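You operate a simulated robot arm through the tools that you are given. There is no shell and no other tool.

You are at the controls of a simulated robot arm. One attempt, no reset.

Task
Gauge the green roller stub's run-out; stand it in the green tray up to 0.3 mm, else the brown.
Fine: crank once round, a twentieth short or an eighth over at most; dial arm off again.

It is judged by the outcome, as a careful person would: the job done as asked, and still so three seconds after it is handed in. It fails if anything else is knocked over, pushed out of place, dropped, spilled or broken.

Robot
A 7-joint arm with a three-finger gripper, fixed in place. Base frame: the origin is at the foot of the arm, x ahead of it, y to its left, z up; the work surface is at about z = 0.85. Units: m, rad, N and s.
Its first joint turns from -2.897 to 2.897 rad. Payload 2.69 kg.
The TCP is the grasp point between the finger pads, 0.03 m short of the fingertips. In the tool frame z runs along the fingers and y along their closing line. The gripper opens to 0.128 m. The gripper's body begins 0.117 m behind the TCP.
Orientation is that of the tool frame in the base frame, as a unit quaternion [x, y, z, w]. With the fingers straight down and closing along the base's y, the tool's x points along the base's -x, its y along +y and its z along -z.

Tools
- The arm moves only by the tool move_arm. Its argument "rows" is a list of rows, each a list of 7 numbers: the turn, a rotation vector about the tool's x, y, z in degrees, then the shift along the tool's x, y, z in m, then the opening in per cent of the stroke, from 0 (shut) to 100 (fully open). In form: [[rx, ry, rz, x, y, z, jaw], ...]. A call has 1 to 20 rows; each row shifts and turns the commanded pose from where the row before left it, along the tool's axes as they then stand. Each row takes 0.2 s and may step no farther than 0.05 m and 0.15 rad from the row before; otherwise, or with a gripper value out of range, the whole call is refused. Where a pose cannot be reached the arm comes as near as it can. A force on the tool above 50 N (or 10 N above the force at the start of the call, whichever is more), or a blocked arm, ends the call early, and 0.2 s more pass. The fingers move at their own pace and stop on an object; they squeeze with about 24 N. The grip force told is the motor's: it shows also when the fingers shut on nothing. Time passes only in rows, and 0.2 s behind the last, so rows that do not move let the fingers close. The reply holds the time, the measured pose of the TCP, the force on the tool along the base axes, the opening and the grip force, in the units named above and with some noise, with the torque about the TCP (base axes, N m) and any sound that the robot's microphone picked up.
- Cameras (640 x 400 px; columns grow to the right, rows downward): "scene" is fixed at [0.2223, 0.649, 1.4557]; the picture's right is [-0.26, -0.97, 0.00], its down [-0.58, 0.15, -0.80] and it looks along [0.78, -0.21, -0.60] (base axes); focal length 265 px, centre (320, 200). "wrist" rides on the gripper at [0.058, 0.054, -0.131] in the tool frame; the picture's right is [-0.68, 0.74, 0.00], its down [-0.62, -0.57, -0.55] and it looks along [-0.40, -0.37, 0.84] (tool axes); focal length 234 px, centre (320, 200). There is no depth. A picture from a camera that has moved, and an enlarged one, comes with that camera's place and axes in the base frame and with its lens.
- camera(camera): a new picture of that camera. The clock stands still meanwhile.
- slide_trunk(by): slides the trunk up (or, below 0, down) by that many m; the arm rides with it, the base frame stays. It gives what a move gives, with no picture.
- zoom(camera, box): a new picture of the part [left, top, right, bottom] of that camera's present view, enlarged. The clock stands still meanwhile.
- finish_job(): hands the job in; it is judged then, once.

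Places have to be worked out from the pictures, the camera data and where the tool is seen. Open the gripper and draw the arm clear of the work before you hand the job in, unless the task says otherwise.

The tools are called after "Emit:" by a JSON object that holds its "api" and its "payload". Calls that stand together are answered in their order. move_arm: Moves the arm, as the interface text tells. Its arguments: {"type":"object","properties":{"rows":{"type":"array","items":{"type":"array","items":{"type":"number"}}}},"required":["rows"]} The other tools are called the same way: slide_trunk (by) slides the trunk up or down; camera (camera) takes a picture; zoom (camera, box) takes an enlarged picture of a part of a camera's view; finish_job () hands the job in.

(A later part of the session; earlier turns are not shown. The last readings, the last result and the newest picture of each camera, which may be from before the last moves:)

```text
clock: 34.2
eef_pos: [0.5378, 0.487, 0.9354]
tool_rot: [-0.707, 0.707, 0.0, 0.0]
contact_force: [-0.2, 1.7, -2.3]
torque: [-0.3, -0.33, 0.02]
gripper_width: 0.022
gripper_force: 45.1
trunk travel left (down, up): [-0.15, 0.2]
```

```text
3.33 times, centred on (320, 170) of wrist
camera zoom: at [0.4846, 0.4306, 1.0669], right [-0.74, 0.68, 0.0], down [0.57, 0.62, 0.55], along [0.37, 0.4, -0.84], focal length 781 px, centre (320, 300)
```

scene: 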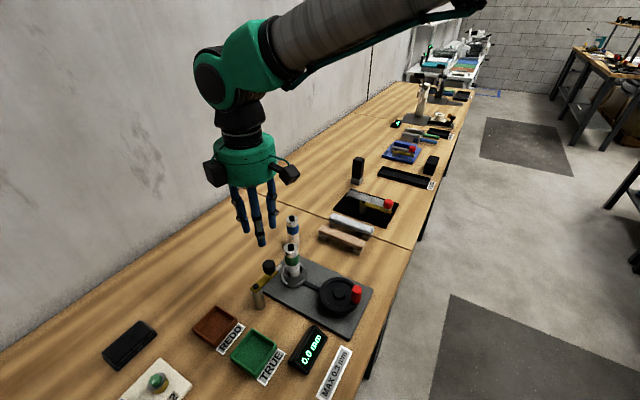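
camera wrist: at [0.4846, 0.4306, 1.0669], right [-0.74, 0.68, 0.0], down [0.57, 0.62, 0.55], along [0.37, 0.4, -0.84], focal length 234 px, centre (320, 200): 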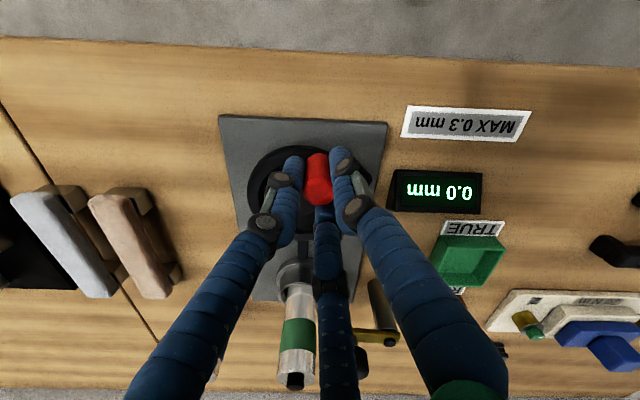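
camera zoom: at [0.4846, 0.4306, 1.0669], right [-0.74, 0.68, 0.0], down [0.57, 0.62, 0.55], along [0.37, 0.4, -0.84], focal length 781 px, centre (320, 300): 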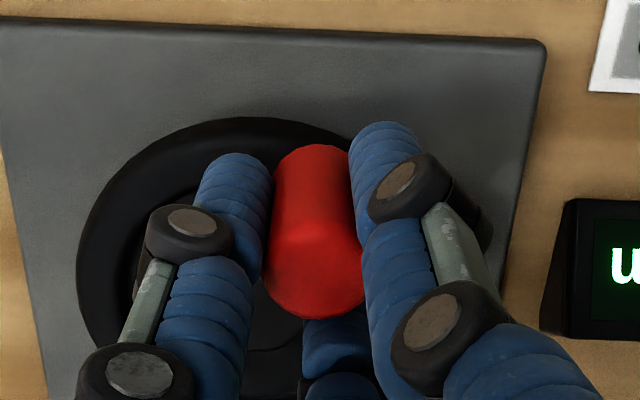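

The chuck's mark turned about 20° with the crank, and the handle stays in the grip. I continue with the next 80°.

Emit:
{"api": "move_arm", "payload": {"rows": [[0, 0, 0, -0.00672, 0.00242, 0, 14], [0, 0, 0, -0.00704, 0.00122, 0, 14], [0, 0, 0, -0.00715, -2e-05, 0, 14], [0, 0, 0, -0.00703, -0.00127, 0, 14]]}}

Emit:
{"api": "zoom", "payload": {"camera": "wrist", "box": [220, 100, 420, 240]}}

Emit:
{"api": "zoom", "payload": {"camera": "scene", "box": [270, 240, 390, 360]}}

```text
clock: 35.2
eef_pos: [0.5362, 0.5171, 0.9347]
tool_rot: [-0.707, 0.707, 0.0, 0.0]
contact_force: [-5.0, 4.0, -3.5]
torque: [-0.31, 0.15, -0.01]
gripper_width: 0.0218
gripper_force: 45.0
trunk travel left (down, up): [-0.15, 0.2]
```

```text
2.86 times, centred on (320, 170) of wrist
camera zoom: at [0.4825, 0.4589, 1.0668], right [-0.74, 0.68, 0.0], down [0.57, 0.62, 0.55], along [0.37, 0.4, -0.84], focal length 669 px, centre (320, 286)
```

zoom: 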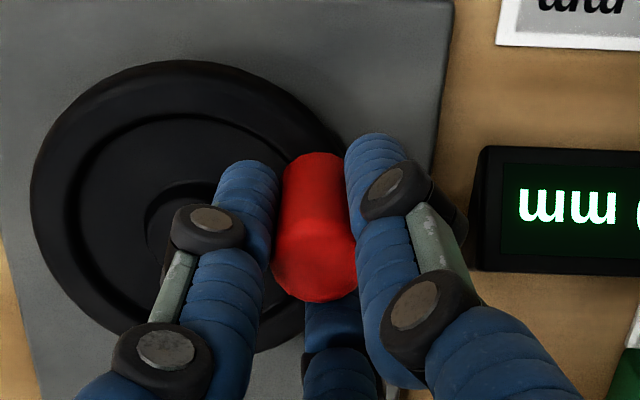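

```text
3.33 times, centred on (330, 300) of scene
camera zoom: at [0.2223, 0.649, 1.4557], right [-0.26, -0.97, 0.0], down [-0.58, 0.15, -0.8], along [0.78, -0.21, -0.6], focal length 884 px, centre (287, -133)
```

zoom: 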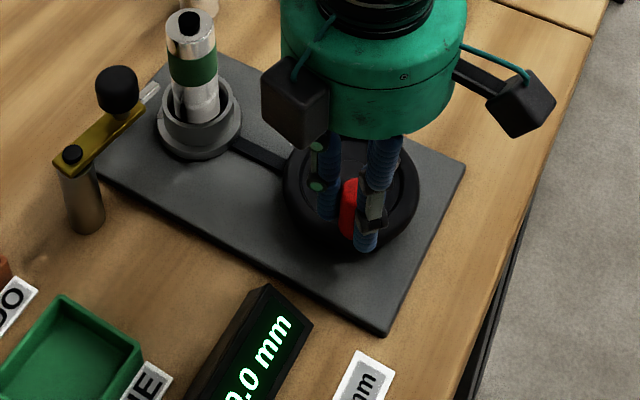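

Cranking goes smoothly (60° done, forces about 6 N). I continue the circle.

Emit:
{"api": "move_arm", "payload": {"rows": [[0, 0, 0, -0.00671, -0.00247, 0, 14], [0, 0, 0, -0.00618, -0.00359, 0, 14], [0, 0, 0, -0.00546, -0.00461, 0, 14], [0, 0, 0, -0.00457, -0.00549, 0, 14], [0, 0, 0, -0.00355, -0.0062, 0, 14], [0, 0, 0, -0.00242, -0.00672, 0, 14]]}}

Emit:
{"api": "zoom", "payload": {"camera": "wrist", "box": [220, 100, 420, 240]}}

Emit:
{"api": "zoom", "payload": {"camera": "scene", "box": [250, 240, 390, 380]}}

```text
clock: 36.6
eef_pos: [0.5644, 0.5468, 0.9346]
tool_rot: [-0.707, 0.708, -0.001, 0.001]
contact_force: [-2.6, 16.2, -10.6]
torque: [0.66, 0.02, 0.0]
gripper_width: 0.022
gripper_force: 45.0
trunk travel left (down, up): [-0.15, 0.2]
```

```text
2.86 times, centred on (320, 170) of wrist
camera zoom: at [0.5125, 0.4882, 1.0668], right [-0.74, 0.68, 0.0], down [0.57, 0.62, 0.55], along [0.37, 0.4, -0.84], focal length 669 px, centre (320, 286)
```

zoom: 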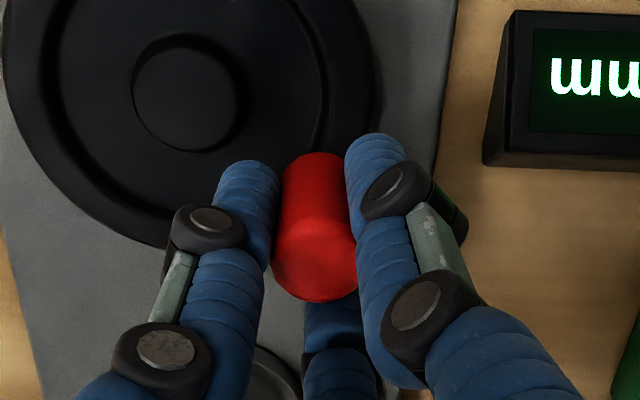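

```text
2.86 times, centred on (320, 310) of scene
camera zoom: at [0.2223, 0.649, 1.4557], right [-0.26, -0.97, 0.0], down [-0.58, 0.15, -0.8], along [0.78, -0.21, -0.6], focal length 758 px, centre (320, -114)
```

zoom: 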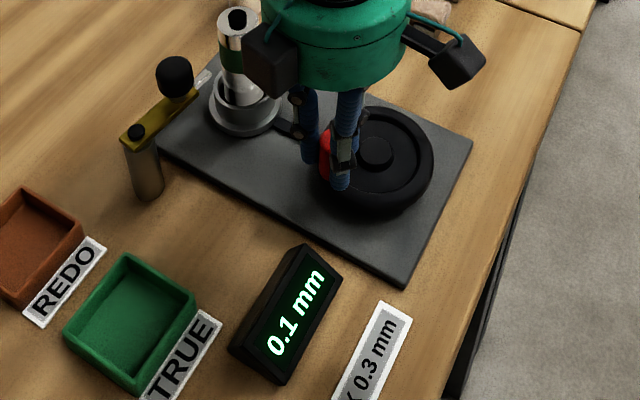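

The gauge shows 0.1 mm at 120°. From the positions tracked I refit the crank circle to centre (0.577, 0.5055) with radius 42 mm. I correct the path and go on.

Emit:
{"api": "move_arm", "payload": {"rows": [[0, 0, 0, -0.00225, -0.0076, 0, 14], [0, 0, 0, 3e-05, -0.00732, 0, 14], [0, 0, 0, 0.0013, -0.0072, 0, 14], [0, 0, 0, 0.00253, -0.00687, 0, 14], [0, 0, 0, 0.00368, -0.00633, 0, 14], [0, 0, 0, 0.00473, -0.00559, 0, 14]]}}

Emit:
{"api": "zoom", "payload": {"camera": "wrist", "box": [220, 100, 420, 240]}}

Emit:
{"api": "zoom", "payload": {"camera": "scene", "box": [250, 240, 390, 380]}}

```text
clock: 38.0
eef_pos: [0.6064, 0.5339, 0.9353]
tool_rot: [-0.707, 0.707, 0.0, 0.001]
contact_force: [0.2, -1.7, -3.1]
torque: [0.3, 0.06, -0.01]
gripper_width: 0.0217
gripper_force: 44.4
trunk travel left (down, up): [-0.15, 0.2]
```

```text
2.86 times, centred on (320, 170) of wrist
camera zoom: at [0.5534, 0.4767, 1.067], right [-0.74, 0.68, 0.0], down [0.57, 0.62, 0.55], along [0.37, 0.4, -0.84], focal length 669 px, centre (320, 286)
```

zoom: 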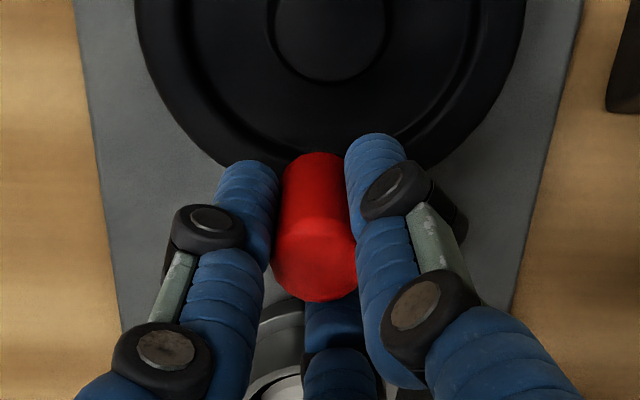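

```text
2.86 times, centred on (320, 310) of scene
camera zoom: at [0.2223, 0.649, 1.4557], right [-0.26, -0.97, 0.0], down [-0.58, 0.15, -0.8], along [0.78, -0.21, -0.6], focal length 758 px, centre (320, -114)
```

zoom: 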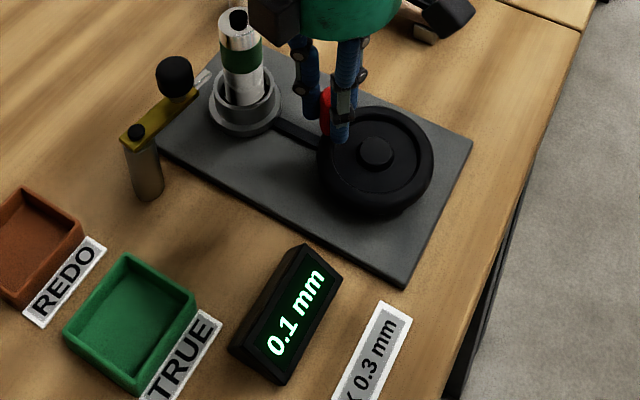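

Half a turn done; the display reads 0.1 mm. I continue.

Emit:
{"api": "move_arm", "payload": {"rows": [[0, 0, 0, 0.00562, -0.00469, 0, 14], [0, 0, 0, 0.00635, -0.00364, 0, 14], [0, 0, 0, 0.00689, -0.00248, 0, 14], [0, 0, 0, 0.00721, -0.00125, 0, 14], [0, 0, 0, 0.00732, 3e-05, 0, 14], [0, 0, 0, 0.00721, 0.0013, 0, 14]]}}

Emit:
{"api": "zoom", "payload": {"camera": "wrist", "box": [220, 100, 420, 240]}}

Emit:
{"api": "zoom", "payload": {"camera": "scene", "box": [250, 240, 390, 380]}}

```text
clock: 39.4
eef_pos: [0.6169, 0.4934, 0.9357]
tool_rot: [0.708, -0.707, 0.0, 0.0]
contact_force: [-5.2, 0.7, -3.0]
torque: [0.34, 0.24, 0.03]
gripper_width: 0.0218
gripper_force: 44.7
trunk travel left (down, up): [-0.15, 0.2]
```

```text
2.86 times, centred on (320, 170) of wrist
camera zoom: at [0.5637, 0.4368, 1.067], right [-0.74, 0.68, 0.0], down [0.57, 0.62, 0.55], along [0.37, 0.4, -0.84], focal length 669 px, centre (320, 286)
```

zoom: 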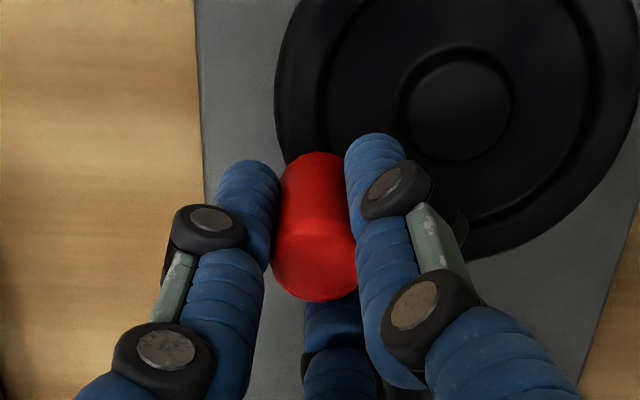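

```text
2.86 times, centred on (320, 310) of scene
camera zoom: at [0.2223, 0.649, 1.4557], right [-0.26, -0.97, 0.0], down [-0.58, 0.15, -0.8], along [0.78, -0.21, -0.6], focal length 758 px, centre (320, -114)
```

zoom: 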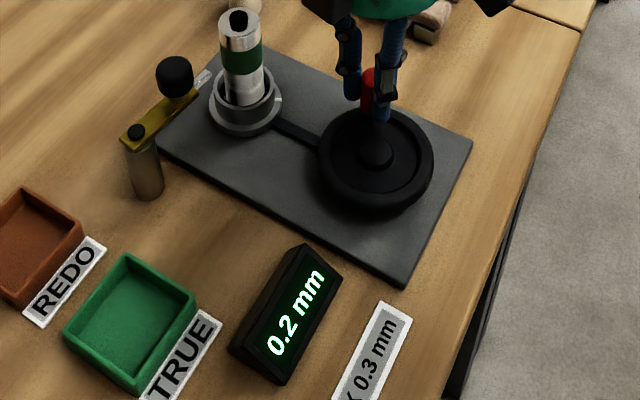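

Display is at 0.2 mm after 240°. I go on.

Emit:
{"api": "move_arm", "payload": {"rows": [[0, 0, 0, 0.00687, 0.00253, 0, 14], [0, 0, 0, 0.00633, 0.00368, 0, 14], [0, 0, 0, 0.00559, 0.00473, 0, 14], [0, 0, 0, 0.00469, 0.00562, 0, 14], [0, 0, 0, 0.00364, 0.00635, 0, 14], [0, 0, 0, 0.00248, 0.00689, 0, 14]]}}

Emit:
{"api": "zoom", "payload": {"camera": "wrist", "box": [220, 100, 420, 240]}}

Emit:
{"api": "zoom", "payload": {"camera": "scene", "box": [250, 240, 390, 380]}}

```text
clock: 40.8
eef_pos: [0.5869, 0.4651, 0.9346]
tool_rot: [-0.707, 0.708, 0.0, -0.001]
contact_force: [-0.8, -0.9, -5.8]
torque: [-0.12, -0.47, -0.01]
gripper_width: 0.0213
gripper_force: 45.0
trunk travel left (down, up): [-0.15, 0.2]
```

```text
2.86 times, centred on (320, 170) of wrist
camera zoom: at [0.5336, 0.407, 1.0671], right [-0.74, 0.68, 0.0], down [0.57, 0.62, 0.55], along [0.37, 0.4, -0.84], focal length 669 px, centre (320, 286)
```

zoom: 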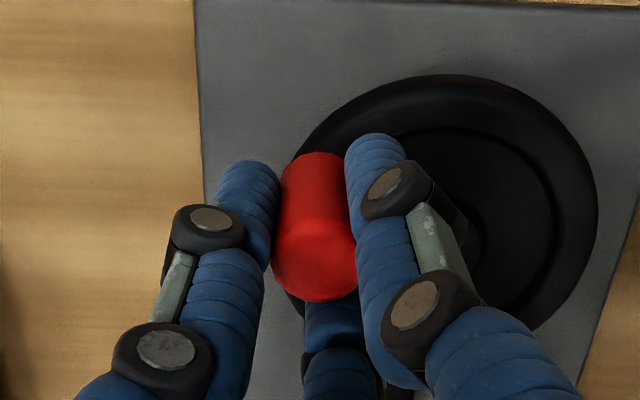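

```text
2.86 times, centred on (320, 310) of scene
camera zoom: at [0.2223, 0.649, 1.4557], right [-0.26, -0.97, 0.0], down [-0.58, 0.15, -0.8], along [0.78, -0.21, -0.6], focal length 758 px, centre (320, -114)
```

zoom: 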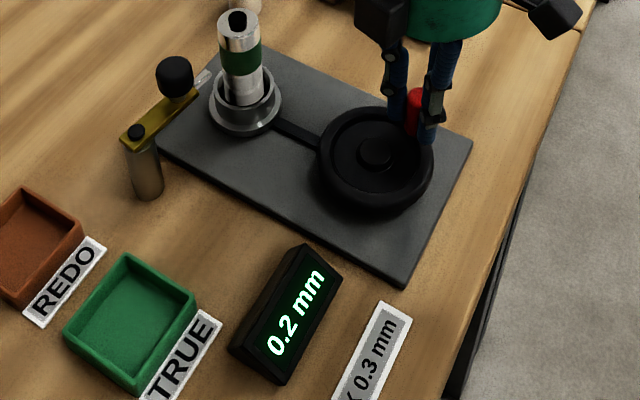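

300° done, reading 0.2 mm. I complete the turn to 360°.

Emit:
{"api": "move_arm", "payload": {"rows": [[0, 0, 0, 0.00125, 0.00721, 0, 14], [0, 0, 0, -3e-05, 0.00732, 0, 14], [0, 0, 0, -0.0013, 0.0072, 0, 14], [0, 0, 0, -0.00253, 0.00687, 0, 14], [0, 0, 0, -0.00368, 0.00633, 0, 14], [0, 0, 0, -0.00473, 0.00559, 0, 14]]}}

Emit:
{"api": "camera", "payload": {"camera": "wrist"}}

Emit:
{"api": "zoom", "payload": {"camera": "scene", "box": [250, 240, 390, 380]}}

Emit:
{"api": "zoom", "payload": {"camera": "scene", "box": [280, 255, 330, 295]}}

```text
clock: 42.2
eef_pos: [0.5468, 0.4768, 0.9357]
tool_rot: [-0.707, 0.707, 0.0, -0.001]
contact_force: [-4.7, -2.0, -6.8]
torque: [-0.37, -0.12, -0.02]
gripper_width: 0.0217
gripper_force: 45.8
trunk travel left (down, up): [-0.15, 0.2]
```

```text
taken
camera wrist: at [0.4933, 0.4181, 1.0671], right [-0.74, 0.68, 0.0], down [0.57, 0.62, 0.55], along [0.37, 0.4, -0.84], focal length 234 px, centre (320, 200)
```

wrist: 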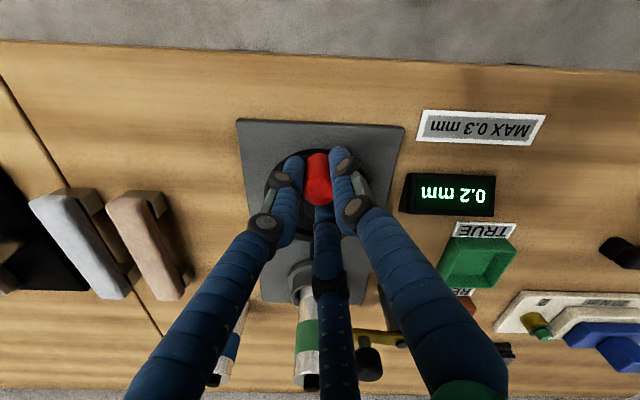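

```text
2.86 times, centred on (320, 310) of scene
camera zoom: at [0.2223, 0.649, 1.4557], right [-0.26, -0.97, 0.0], down [-0.58, 0.15, -0.8], along [0.78, -0.21, -0.6], focal length 758 px, centre (320, -114)
```

zoom: 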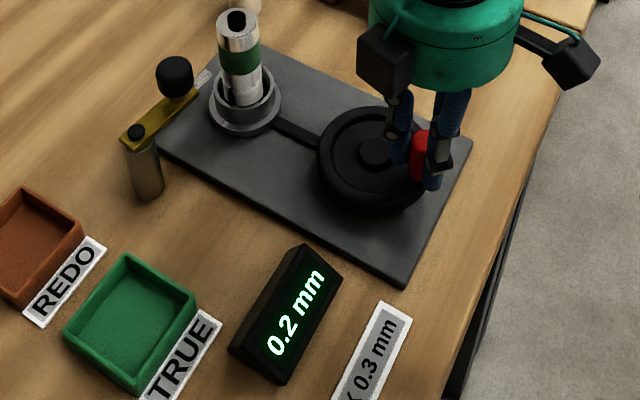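

```text
10.00 times, centred on (305, 275) of scene
camera zoom: at [0.2223, 0.649, 1.4557], right [-0.26, -0.97, 0.0], down [-0.58, 0.15, -0.8], along [0.78, -0.21, -0.6], focal length 2652 px, centre (470, -550)
```

zoom: 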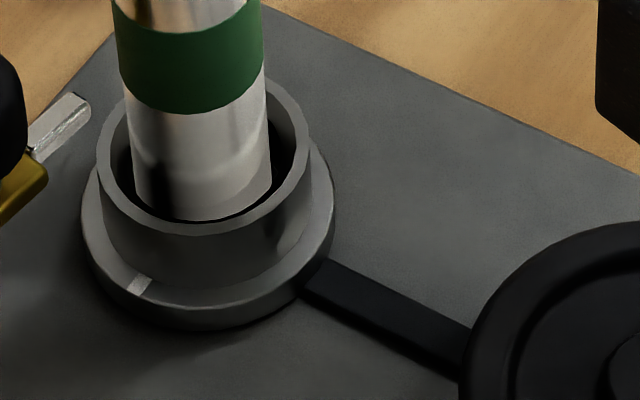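

The chuck mark is back exactly where it started, so that's one full turn, with the gauge at 0.2 mm. I add one small 10° step (about 1.03 turns, within the allowance) so the turn is certainly complete.

Emit:
{"api": "move_arm", "payload": {"rows": [[0, 0, 0, -0.00562, 0.00469, 0, 14], [0, 0, 0, 0, 0, 0, 14]]}}

Emit:
{"api": "zoom", "payload": {"camera": "scene", "box": [280, 280, 380, 390]}}

Emit:
{"api": "zoom", "payload": {"camera": "scene", "box": [280, 255, 330, 295]}}

```text
clock: 42.8
eef_pos: [0.5427, 0.4811, 0.9355]
tool_rot: [0.708, -0.707, 0.001, 0.001]
contact_force: [-7.8, -3.6, -6.0]
torque: [-0.11, 0.29, -0.02]
gripper_width: 0.0217
gripper_force: 45.2
trunk travel left (down, up): [-0.15, 0.2]
```

```text
3.64 times, centred on (330, 335) of scene
camera zoom: at [0.2223, 0.649, 1.4557], right [-0.26, -0.97, 0.0], down [-0.58, 0.15, -0.8], along [0.78, -0.21, -0.6], focal length 964 px, centre (284, -291)
```

zoom: 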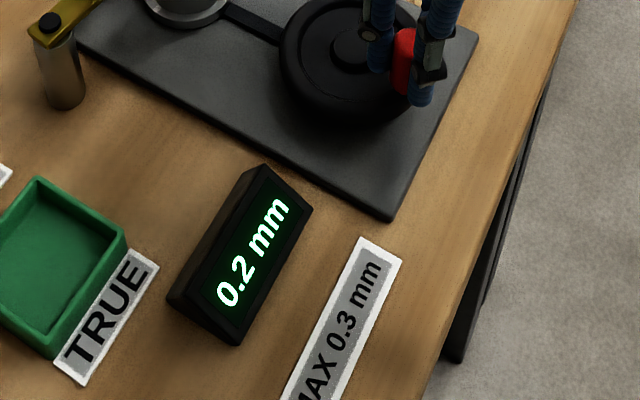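

```text
10.00 times, centred on (305, 275) of scene
camera zoom: at [0.2223, 0.649, 1.4557], right [-0.26, -0.97, 0.0], down [-0.58, 0.15, -0.8], along [0.78, -0.21, -0.6], focal length 2652 px, centre (470, -550)
```

zoom: 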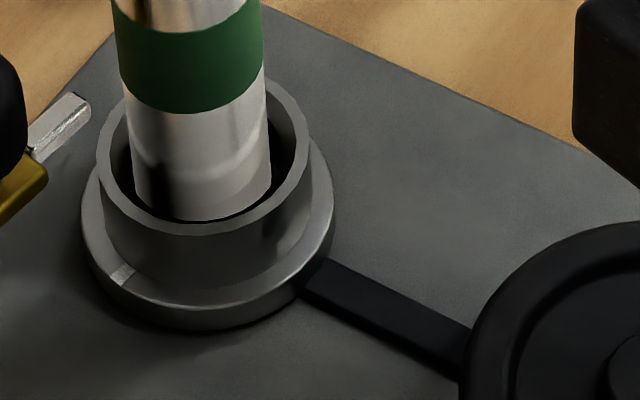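

After a full turn (about 1.02) the run-out reads 0.2 mm, within 0.3, so the stub goes to the green tray. I release the handle and lift off.

Emit:
{"api": "move_arm", "payload": {"rows": [[0, 0, 0, 0, 0, 0, 22], [0, 0, 0, 0, 0, 0, 32], [0, 0, 0, 0, 0, 0, 38], [0, 0, 0, 0, 0, -0.02, 38], [0, 0, 0, 0, 0, -0.04, 38], [0, 0, 0, 0, 0, -0.045, 38], [0, 0, 0, 0, 0, -0.045, 38]]}}

Emit:
{"api": "camera", "payload": {"camera": "wrist"}}

Emit:
{"api": "zoom", "payload": {"camera": "scene", "box": [250, 240, 390, 380]}}

```text
clock: 44.4
eef_pos: [0.542, 0.4816, 1.0847]
tool_rot: [-0.707, 0.707, 0.0, -0.001]
contact_force: [-0.1, 0.9, 0.5]
torque: [0.01, -0.03, 0.02]
gripper_width: 0.0488
gripper_force: 0.1
trunk travel left (down, up): [-0.15, 0.2]
```

```text
taken
camera wrist: at [0.489, 0.4241, 1.2163], right [-0.74, 0.68, 0.0], down [0.57, 0.62, 0.55], along [0.37, 0.4, -0.84], focal length 234 px, centre (320, 200)
```

wrist: 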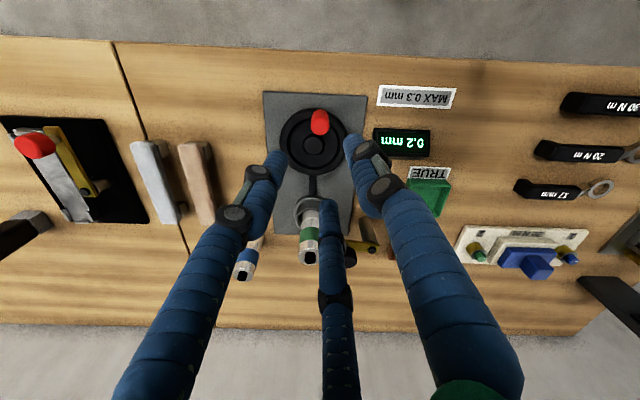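

```text
2.86 times, centred on (320, 310) of scene
camera zoom: at [0.2223, 0.649, 1.4557], right [-0.26, -0.97, 0.0], down [-0.58, 0.15, -0.8], along [0.78, -0.21, -0.6], focal length 758 px, centre (320, -114)
```

zoom: 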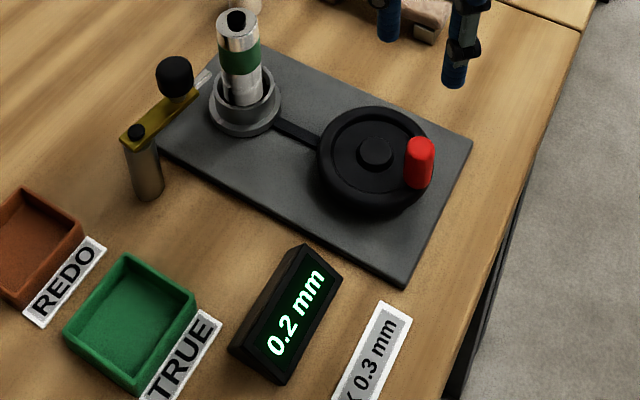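

Now I return to the dial arm to swing it off. I move above its knob at a safe height.

Emit:
{"api": "move_arm", "payload": {"rows": [[0, 0, 0, -0.0364, -0.0212, 0, 42], [0, 0, 0, -0.0364, -0.0212, 0, 42], [0, 0, 0, -0.0364, -0.0212, 0, 42], [0, 0, 0, -0.0364, -0.0212, 0, 42], [0, 0, 0, -0.0364, -0.0212, 0, 42], [0, 0, 0, 0, 0, 0, 42]]}}

Emit:
{"api": "camera", "payload": {"camera": "wrist"}}

Emit:
{"api": "zoom", "payload": {"camera": "wrist", "box": [260, 60, 400, 180]}}

```text
clock: 45.8
eef_pos: [0.6481, 0.6647, 1.084]
tool_rot: [-0.707, 0.707, 0.0, 0.0]
contact_force: [0.4, 0.2, 0.2]
torque: [-0.01, 0.05, 0.02]
gripper_width: 0.0539
gripper_force: 0.0
trunk travel left (down, up): [-0.15, 0.2]
```

```text
taken
camera wrist: at [0.5955, 0.6073, 1.2162], right [-0.74, 0.68, 0.0], down [0.57, 0.62, 0.55], along [0.37, 0.4, -0.84], focal length 234 px, centre (320, 200)
```

wrist: 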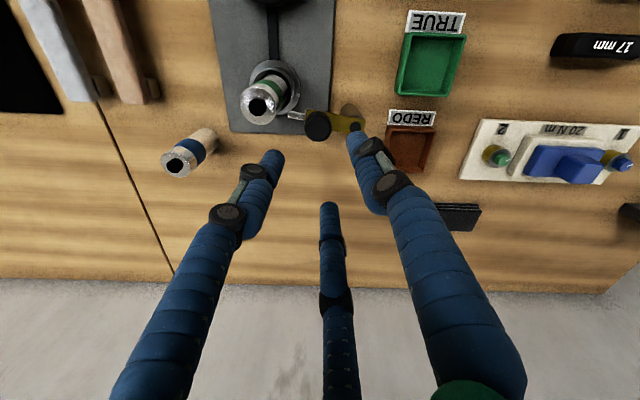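

```text
3.33 times, centred on (330, 120) of wrist
camera zoom: at [0.5955, 0.6073, 1.2162], right [-0.74, 0.68, 0.0], down [0.57, 0.62, 0.55], along [0.37, 0.4, -0.84], focal length 781 px, centre (287, 467)
```

zoom: 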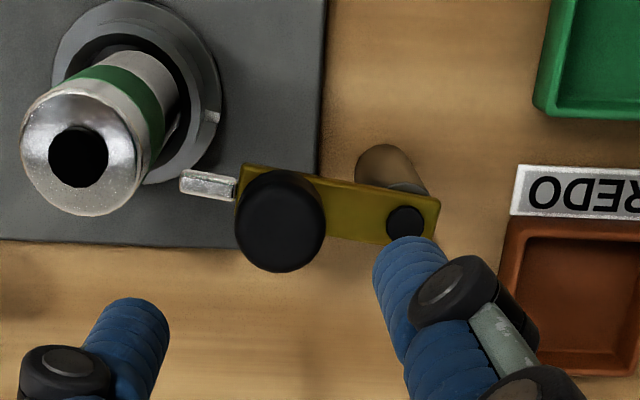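

The knob is at about (0.6464, 0.659) and the arm at about -53°. To keep the fingers clear of the stub I narrow the opening to about 44 mm, shift over the knob, and come down partway to check.

Emit:
{"api": "move_arm", "payload": {"rows": [[0, 0, 0, 0.0043, 0.0035, 0, 34], [0, 0, 0, 0, 0, 0.03, 34], [0, 0, 0, 0, 0, 0.025, 34], [0, 0, 0, 0, 0, 0, 34]]}}

Emit:
{"api": "zoom", "payload": {"camera": "wrist", "box": [220, 60, 420, 220]}}

Emit:
{"api": "zoom", "payload": {"camera": "scene", "box": [240, 210, 350, 310]}}

```text
clock: 46.8
eef_pos: [0.6443, 0.6601, 1.0303]
tool_rot: [0.707, -0.707, 0.0, -0.001]
contact_force: [-1.1, -0.5, -0.2]
torque: [-0.02, 0.0, -0.02]
gripper_width: 0.0436
gripper_force: 0.0
trunk travel left (down, up): [-0.15, 0.2]
```

```text
2.50 times, centred on (320, 140) of wrist
camera zoom: at [0.5908, 0.6018, 1.1623], right [-0.74, 0.68, 0.0], down [0.57, 0.62, 0.55], along [0.37, 0.4, -0.84], focal length 585 px, centre (320, 350)
```

zoom: 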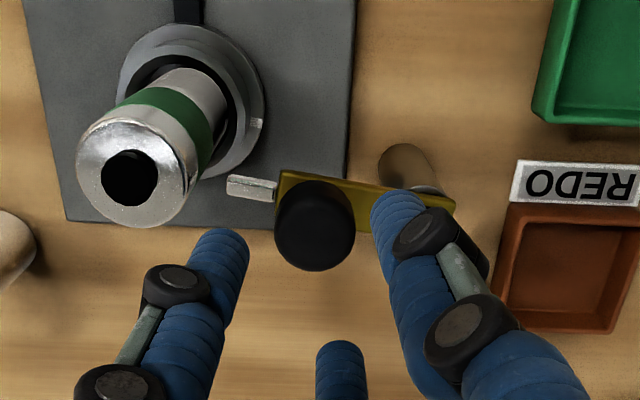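

```text
4.00 times, centred on (295, 260) of scene
camera zoom: at [0.2223, 0.649, 1.4557], right [-0.26, -0.97, 0.0], down [-0.58, 0.15, -0.8], along [0.78, -0.21, -0.6], focal length 1061 px, centre (420, -40)
```

zoom: 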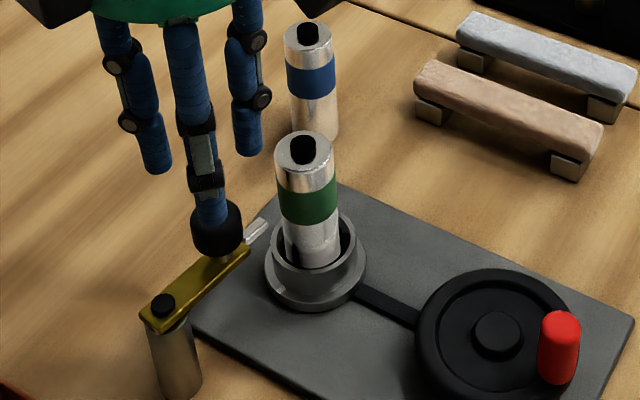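

Knob confirmed at (0.6465, 0.659). I lower to the same height as before, fingertips just above the arm plate.

Emit:
{"api": "move_arm", "payload": {"rows": [[0, 0, 0, 0, -0.001, 0.02, 34], [0, 0, 0, 0, 0, 0.02, 34], [0, 0, 0, 0, 0, 0.013, 34], [0, 0, 0, 0, 0, 0, 34]]}}

Emit:
{"api": "zoom", "payload": {"camera": "wrist", "box": [220, 80, 420, 240]}}

Emit:
{"api": "zoom", "payload": {"camera": "scene", "box": [240, 230, 350, 330]}}

```text
clock: 47.8
eef_pos: [0.645, 0.6586, 0.9767]
tool_rot: [0.707, -0.707, 0.0, 0.0]
contact_force: [0.5, 0.2, 0.9]
torque: [0.01, 0.04, 0.03]
gripper_width: 0.0436
gripper_force: 0.1
trunk travel left (down, up): [-0.15, 0.2]
```

```text
2.50 times, centred on (320, 160) of wrist
camera zoom: at [0.5918, 0.6015, 1.109], right [-0.74, 0.68, 0.0], down [0.57, 0.62, 0.55], along [0.37, 0.4, -0.84], focal length 585 px, centre (320, 300)
```

zoom: 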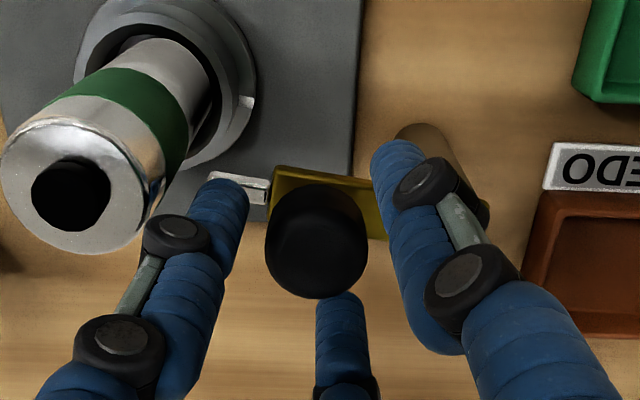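

```text
4.00 times, centred on (295, 280) of scene
camera zoom: at [0.2223, 0.649, 1.4557], right [-0.26, -0.97, 0.0], down [-0.58, 0.15, -0.8], along [0.78, -0.21, -0.6], focal length 1061 px, centre (420, -120)
```

zoom: 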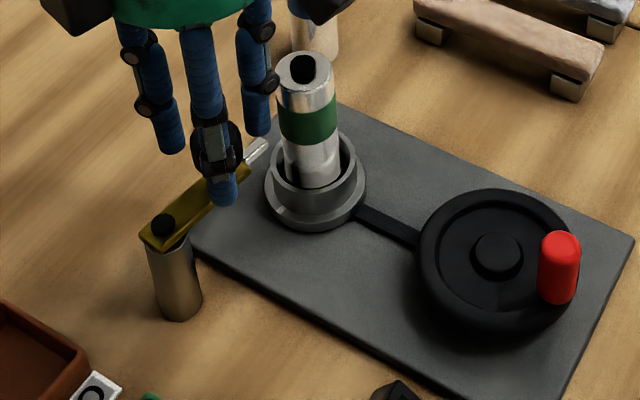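

No contact. I close to the loose cage and swing the arm back along its arc, first half.

Emit:
{"api": "move_arm", "payload": {"rows": [[0, 0, 0, 0, 0, 0, 28], [0, 0, 0, 0, 0, 0, 28], [0, 0, 0, 0.00406, 0.00627, 0, 28], [0, 0, 0, 0.00316, 0.00746, 0, 28], [0, 0, 0, 0.00183, 0.0079, 0, 28], [0, 0, 0, 0.00042, 0.00809, 0, 28]]}}

Emit:
{"api": "zoom", "payload": {"camera": "wrist", "box": [220, 80, 420, 240]}}

Emit:
{"api": "zoom", "payload": {"camera": "scene", "box": [240, 240, 380, 380]}}

```text
clock: 49.2
eef_pos: [0.6156, 0.6495, 0.9769]
tool_rot: [-0.707, 0.707, 0.001, 0.0]
contact_force: [0.0, 3.3, 0.5]
torque: [0.08, -0.01, 0.03]
gripper_width: 0.0378
gripper_force: 1.2
trunk travel left (down, up): [-0.15, 0.2]
```

```text
2.50 times, centred on (320, 160) of wrist
camera zoom: at [0.5625, 0.5918, 1.1093], right [-0.74, 0.68, 0.0], down [0.57, 0.62, 0.55], along [0.37, 0.4, -0.84], focal length 585 px, centre (320, 300)
```

zoom: 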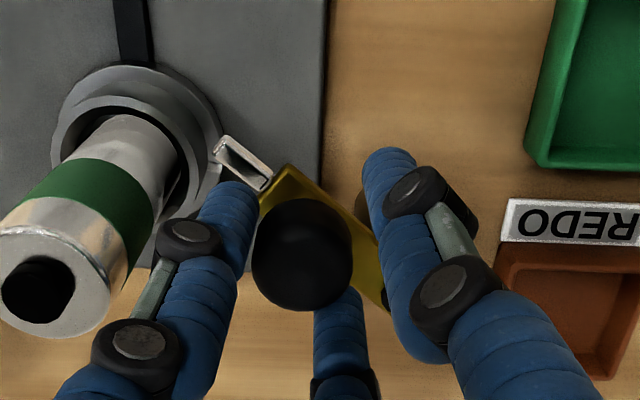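

```text
2.86 times, centred on (310, 310) of scene
camera zoom: at [0.2223, 0.649, 1.4557], right [-0.26, -0.97, 0.0], down [-0.58, 0.15, -0.8], along [0.78, -0.21, -0.6], focal length 758 px, centre (349, -114)
```

zoom: 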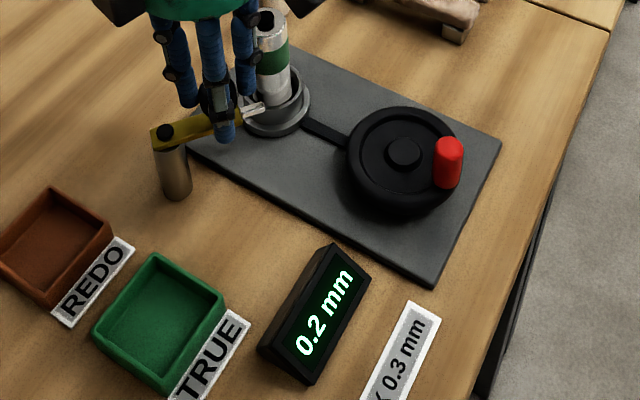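

The arm is swinging back freely and the display holds 0.2 mm. I continue toward its off position.

Emit:
{"api": "move_arm", "payload": {"rows": [[0, 0, 0, -0.00099, 0.00805, 0, 28], [0, 0, 0, -0.00237, 0.00775, 0, 28], [0, 0, 0, -0.00368, 0.00722, 0, 28], [0, 0, 0, -0.00487, 0.00647, 0, 28], [0, 0, 0, -0.00345, 0.00345, 0, 28]]}}

Emit:
{"api": "zoom", "payload": {"camera": "wrist", "box": [220, 80, 420, 240]}}

Emit:
{"api": "zoom", "payload": {"camera": "scene", "box": [240, 240, 380, 380]}}

```text
clock: 50.4
eef_pos: [0.58, 0.661, 0.9783]
tool_rot: [-0.707, 0.708, 0.001, -0.001]
contact_force: [-12.5, -36.4, 7.9]
torque: [-1.18, -0.05, -0.96]
gripper_width: 0.0532
gripper_force: 13.3
trunk travel left (down, up): [-0.15, 0.2]
```

```text
2.50 times, centred on (320, 160) of wrist
camera zoom: at [0.5283, 0.6041, 1.1092], right [-0.74, 0.68, 0.0], down [0.57, 0.62, 0.55], along [0.37, 0.4, -0.84], focal length 585 px, centre (320, 300)
```

zoom: 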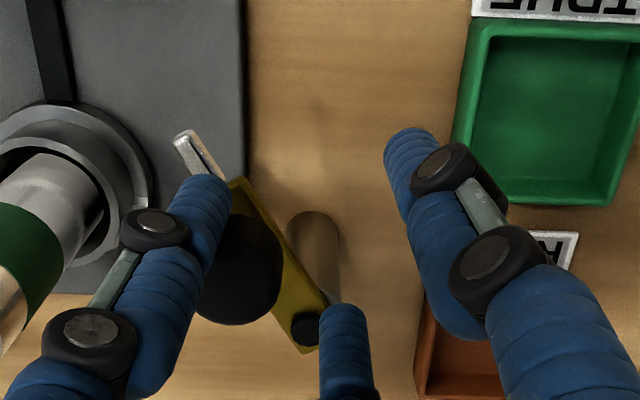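

```text
2.86 times, centred on (310, 310) of scene
camera zoom: at [0.2223, 0.649, 1.4557], right [-0.26, -0.97, 0.0], down [-0.58, 0.15, -0.8], along [0.78, -0.21, -0.6], focal length 758 px, centre (349, -114)
```

zoom: 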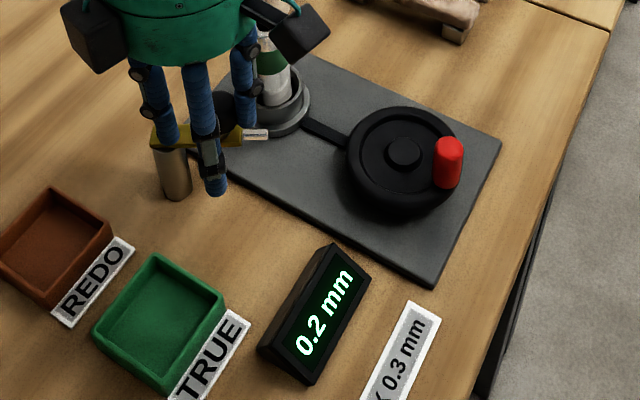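

The knob slipped partway out between two fingers near -105° and is pressing on one of them (about 38 N). I back off in the direction of that force to relieve it before doing anything else.

Emit:
{"api": "move_arm", "payload": {"rows": [[0, 0, 0, 0.0025, 0.0008, 0, 36], [0, 0, 0, 0.0025, 0.0008, 0, 40]]}}

Emit:
{"api": "zoom", "payload": {"camera": "wrist", "box": [220, 80, 420, 240]}}

Emit:
{"api": "zoom", "payload": {"camera": "scene", "box": [240, 230, 350, 330]}}

```text
clock: 51.0
eef_pos: [0.5814, 0.6613, 0.9793]
tool_rot: [0.707, -0.707, 0.001, -0.001]
contact_force: [-0.3, -5.3, -1.0]
torque: [-0.12, 0.0, -0.1]
gripper_width: 0.0539
gripper_force: 1.9
trunk travel left (down, up): [-0.15, 0.2]
```

```text
2.50 times, centred on (320, 160) of wrist
camera zoom: at [0.5279, 0.6029, 1.11], right [-0.74, 0.68, 0.0], down [0.56, 0.61, 0.55], along [0.37, 0.41, -0.83], focal length 585 px, centre (320, 300)
```

zoom: 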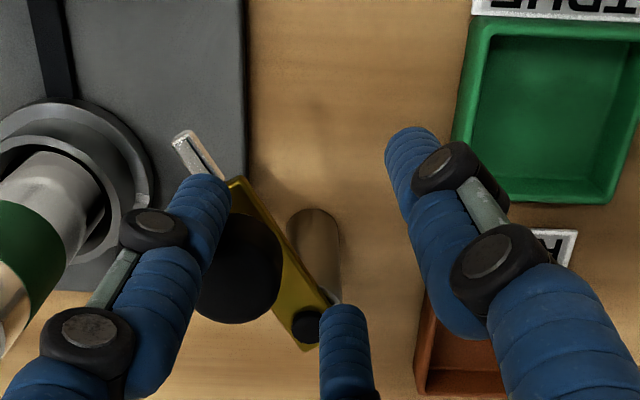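

```text
4.00 times, centred on (295, 280) of scene
camera zoom: at [0.2223, 0.649, 1.4557], right [-0.26, -0.97, 0.0], down [-0.58, 0.15, -0.8], along [0.78, -0.21, -0.6], focal length 1061 px, centre (420, -120)
```

zoom: 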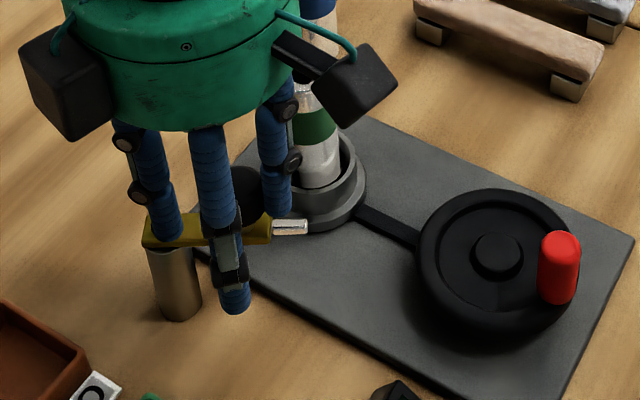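

The load is down to 5 N. I open wider and lift straight up clear of the knob.

Emit:
{"api": "move_arm", "payload": {"rows": [[0, 0, 0, 0.001, 0.0, 0, 48], [0, 0, 0, 0, 0, 0, 55], [0, 0, 0, 0, 0, -0.01, 55], [0, 0, 0, 0, 0, -0.03, 55], [0, 0, 0, 0, 0, -0.04, 55]]}}

Emit:
{"api": "camera", "payload": {"camera": "wrist"}}

Emit:
{"api": "zoom", "payload": {"camera": "wrist", "box": [240, 60, 400, 180]}}

Emit:
{"api": "zoom", "payload": {"camera": "scene", "box": [240, 230, 350, 330]}}

```text
clock: 52.2
eef_pos: [0.5809, 0.6587, 1.0575]
tool_rot: [-0.707, 0.707, 0.0, 0.0]
contact_force: [0.4, 0.5, -0.2]
torque: [-0.01, 0.0, 0.06]
gripper_width: 0.0706
gripper_force: 0.0
trunk travel left (down, up): [-0.15, 0.2]
```

```text
taken
camera wrist: at [0.5273, 0.6012, 1.1888], right [-0.74, 0.68, 0.0], down [0.57, 0.62, 0.55], along [0.37, 0.4, -0.84], focal length 234 px, centre (320, 200)
```

wrist: 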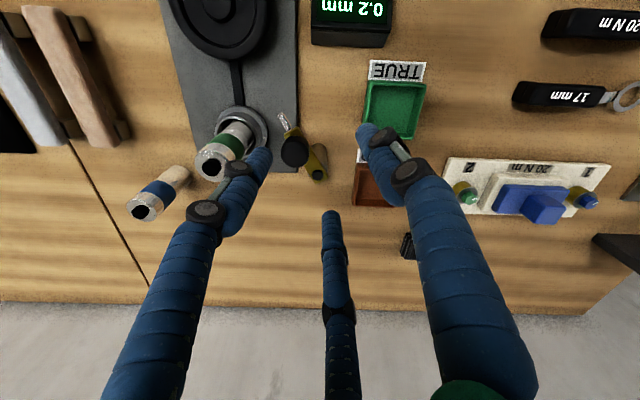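

```text
3.33 times, centred on (320, 120) of wrist
camera zoom: at [0.5273, 0.6012, 1.1888], right [-0.74, 0.68, 0.0], down [0.57, 0.62, 0.55], along [0.37, 0.4, -0.84], focal length 781 px, centre (320, 467)
```

zoom: 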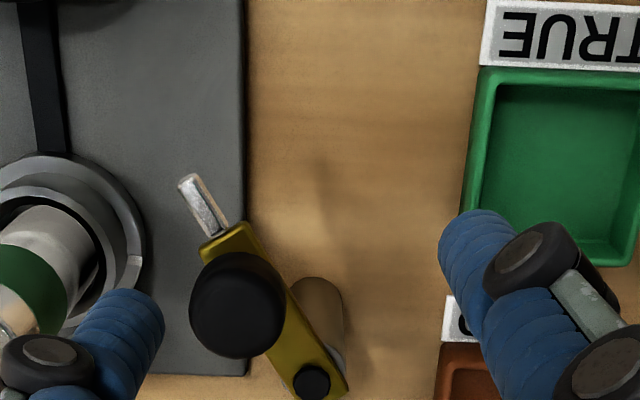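

```text
4.00 times, centred on (295, 280) of scene
camera zoom: at [0.2223, 0.649, 1.4557], right [-0.26, -0.97, 0.0], down [-0.58, 0.15, -0.8], along [0.78, -0.21, -0.6], focal length 1061 px, centre (420, -120)
```

zoom: 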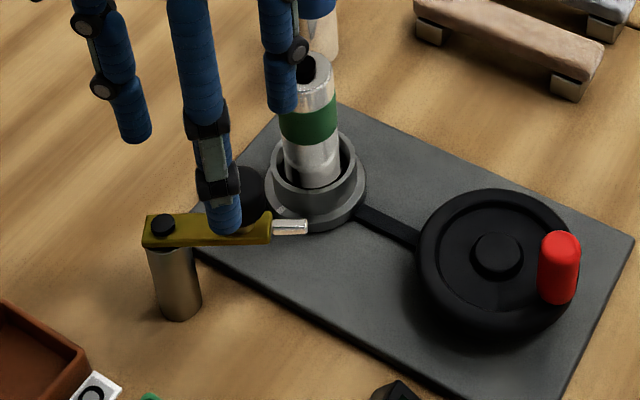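

The arm rests at about -102° with the knob at (0.608, 0.651), and nothing is displaced. I re-approach, centred on the knob, and this time hold it with a light squeeze so it can't slip out.

Emit:
{"api": "move_arm", "payload": {"rows": [[0, 0, 0, 0.0083, -0.027, 0, 42], [0, 0, 0, 0, 0, 0.02, 42], [0, 0, 0, 0, 0, 0, 42]]}}

Emit:
{"api": "zoom", "payload": {"camera": "wrist", "box": [240, 80, 400, 220]}}

```text
clock: 53.0
eef_pos: [0.6077, 0.652, 1.0385]
tool_rot: [0.707, -0.707, 0.0, 0.0]
contact_force: [-0.2, 0.6, 0.5]
torque: [-0.02, 0.0, 0.02]
gripper_width: 0.0537
gripper_force: 0.0
trunk travel left (down, up): [-0.15, 0.2]
```

```text
2.86 times, centred on (320, 150) of wrist
camera zoom: at [0.5545, 0.593, 1.1691], right [-0.74, 0.68, 0.0], down [0.57, 0.62, 0.55], along [0.37, 0.4, -0.84], focal length 669 px, centre (320, 343)
```

zoom: 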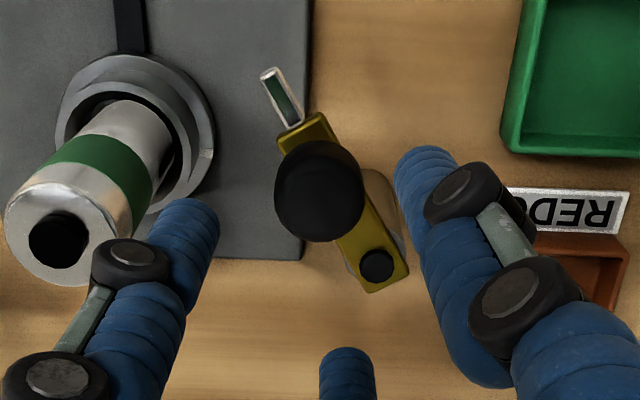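

The knob is right on the tool axis. I lower and close lightly on it.

Emit:
{"api": "move_arm", "payload": {"rows": [[0, 0, 0, 0, 0, 0.025, 42], [0, 0, 0, 0, 0, 0.02, 42], [0, 0, 0, 0, 0, 0.015, 42], [0, 0, 0, 0, 0, 0, 34], [0, 0, 0, 0, 0, 0, 27], [0, 0, 0, 0, 0, 0, 20], [0, 0, 0, 0, 0, 0, 20]]}}

Emit:
{"api": "zoom", "payload": {"camera": "wrist", "box": [240, 80, 400, 220]}}

```text
clock: 54.6
eef_pos: [0.6082, 0.6529, 0.9776]
tool_rot: [-0.706, 0.708, 0.001, 0.0]
contact_force: [2.6, 4.9, -2.0]
torque: [0.09, -0.07, 0.03]
gripper_width: 0.0296
gripper_force: 3.1
trunk travel left (down, up): [-0.15, 0.2]
```

```text
2.86 times, centred on (320, 150) of wrist
camera zoom: at [0.5551, 0.5938, 1.1088], right [-0.74, 0.68, 0.0], down [0.57, 0.62, 0.55], along [0.37, 0.4, -0.84], focal length 669 px, centre (320, 343)
```

zoom: 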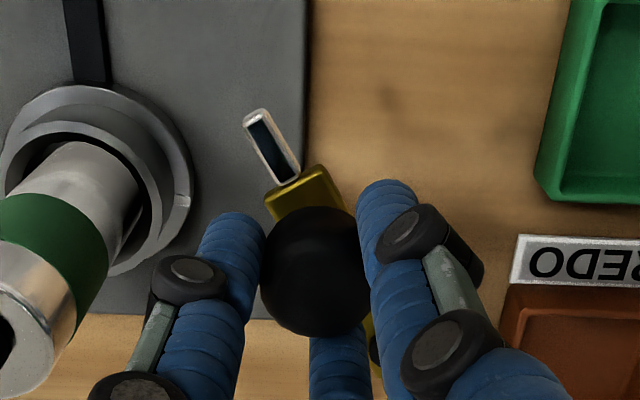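

Held at 29.6 mm with a light 3 N grip. I swing it on along the arc, first about 14°, and check.

Emit:
{"api": "move_arm", "payload": {"rows": [[0, 0, 0, -0.00134, 0.0051, 0, 20], [0, 0, 0, -0.00205, 0.00521, 0, 20]]}}

Emit:
{"api": "zoom", "payload": {"camera": "wrist", "box": [240, 80, 400, 220]}}

```text
clock: 55.2
eef_pos: [0.5971, 0.6551, 0.978]
tool_rot: [-0.707, 0.707, 0.0, 0.001]
contact_force: [-0.2, 3.0, 0.5]
torque: [-0.16, -0.3, -0.03]
gripper_width: 0.0293
gripper_force: 20.1
trunk travel left (down, up): [-0.15, 0.2]
```

```text
2.86 times, centred on (320, 150) of wrist
camera zoom: at [0.5446, 0.5971, 1.1092], right [-0.74, 0.68, 0.0], down [0.57, 0.62, 0.55], along [0.37, 0.4, -0.84], focal length 669 px, centre (320, 343)
```

zoom: 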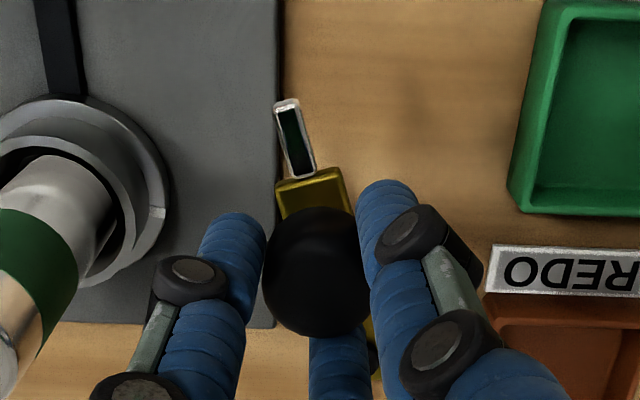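

The arm follows with small forces. I finish the swing back to its original resting direction.

Emit:
{"api": "move_arm", "payload": {"rows": [[0, 0, 0, -0.00267, 0.00491, 0, 20], [0, 0, 0, -0.00324, 0.00455, 0, 20], [0, 0, 0, -0.00321, 0.00357, 0, 20]]}}

Emit:
{"api": "zoom", "payload": {"camera": "wrist", "box": [240, 80, 400, 220]}}

Emit:
{"api": "zoom", "payload": {"camera": "scene", "box": [240, 240, 380, 380]}}

```text
clock: 56.0
eef_pos: [0.5866, 0.6643, 0.978]
tool_rot: [0.708, -0.707, 0.0, -0.001]
contact_force: [18.8, 6.5, -0.1]
torque: [0.15, -0.76, -0.05]
gripper_width: 0.0287
gripper_force: 44.7
trunk travel left (down, up): [-0.15, 0.2]
```

```text
2.86 times, centred on (320, 150) of wrist
camera zoom: at [0.5327, 0.6059, 1.109], right [-0.74, 0.68, 0.0], down [0.56, 0.61, 0.55], along [0.37, 0.41, -0.84], focal length 669 px, centre (320, 343)
```

zoom: 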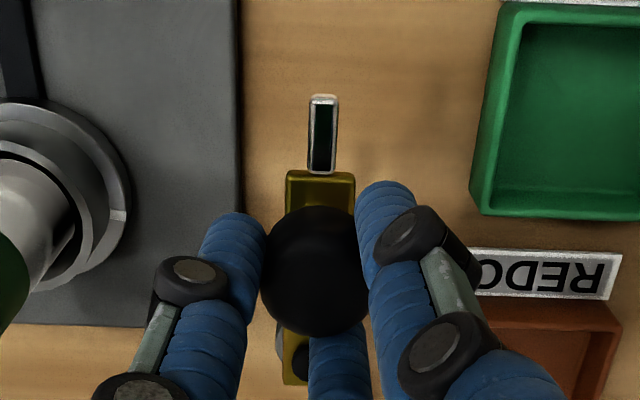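

```text
2.86 times, centred on (310, 310) of scene
camera zoom: at [0.2223, 0.649, 1.4557], right [-0.26, -0.97, 0.0], down [-0.58, 0.15, -0.8], along [0.78, -0.21, -0.6], focal length 758 px, centre (349, -114)
```

zoom: 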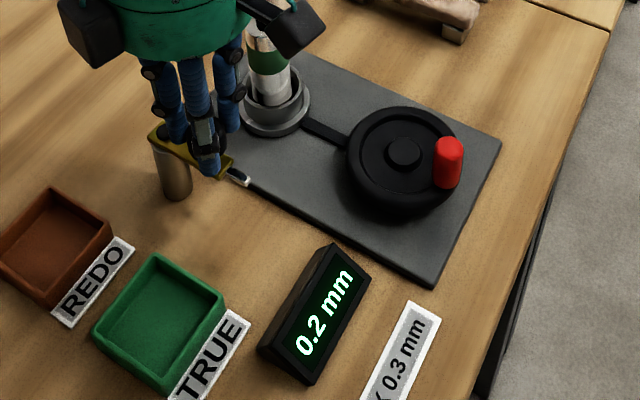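

The arm is back in its original off position (19 N there means it has reached its stop). I relax that push, open and lift off.

Emit:
{"api": "move_arm", "payload": {"rows": [[0, 0, 0, 0.0004, -0.002, 0, 22], [0, 0, 0, 0, 0, 0, 28], [0, 0, 0, 0, 0, 0, 36], [0, 0, 0, 0, 0, 0, 42], [0, 0, 0, 0, 0, -0.01, 42], [0, 0, 0, 0, 0, -0.03, 42], [0, 0, 0, 0, 0, -0.04, 42], [0, 0, 0, 0, 0, -0.04, 42]]}}

Emit:
{"api": "camera", "payload": {"camera": "wrist"}}

Emit:
{"api": "zoom", "payload": {"camera": "scene", "box": [230, 240, 380, 380]}}

```text
clock: 57.8
eef_pos: [0.5866, 0.6626, 1.0972]
tool_rot: [-0.707, 0.708, 0.0, -0.001]
contact_force: [0.2, 0.7, 0.1]
torque: [0.0, -0.03, -0.04]
gripper_width: 0.0538
gripper_force: 0.1
trunk travel left (down, up): [-0.15, 0.2]
```

```text
taken
camera wrist: at [0.5337, 0.6047, 1.229], right [-0.74, 0.68, 0.0], down [0.57, 0.62, 0.55], along [0.37, 0.4, -0.84], focal length 234 px, centre (320, 200)
```

wrist: 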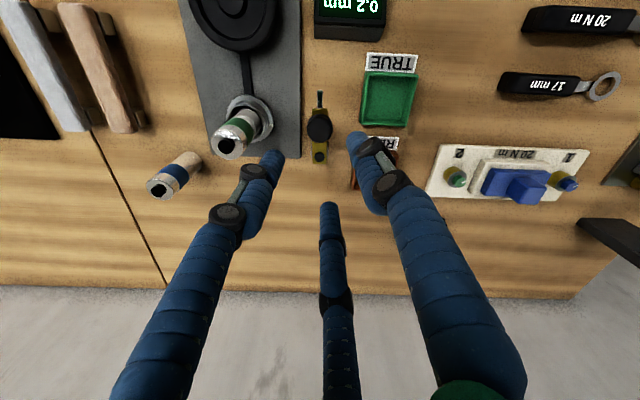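

```text
2.86 times, centred on (305, 310) of scene
camera zoom: at [0.2223, 0.649, 1.4557], right [-0.26, -0.97, 0.0], down [-0.58, 0.15, -0.8], along [0.78, -0.21, -0.6], focal length 758 px, centre (363, -114)
```

zoom: 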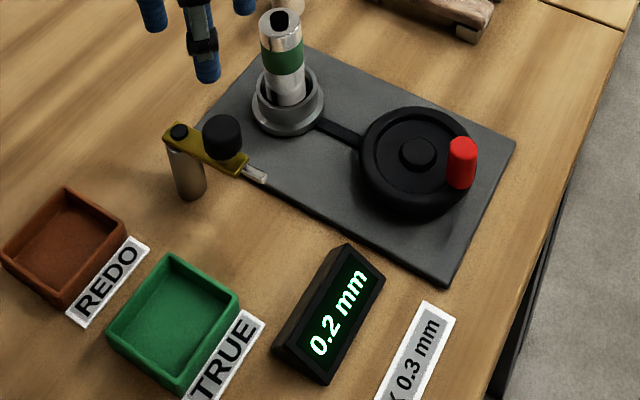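

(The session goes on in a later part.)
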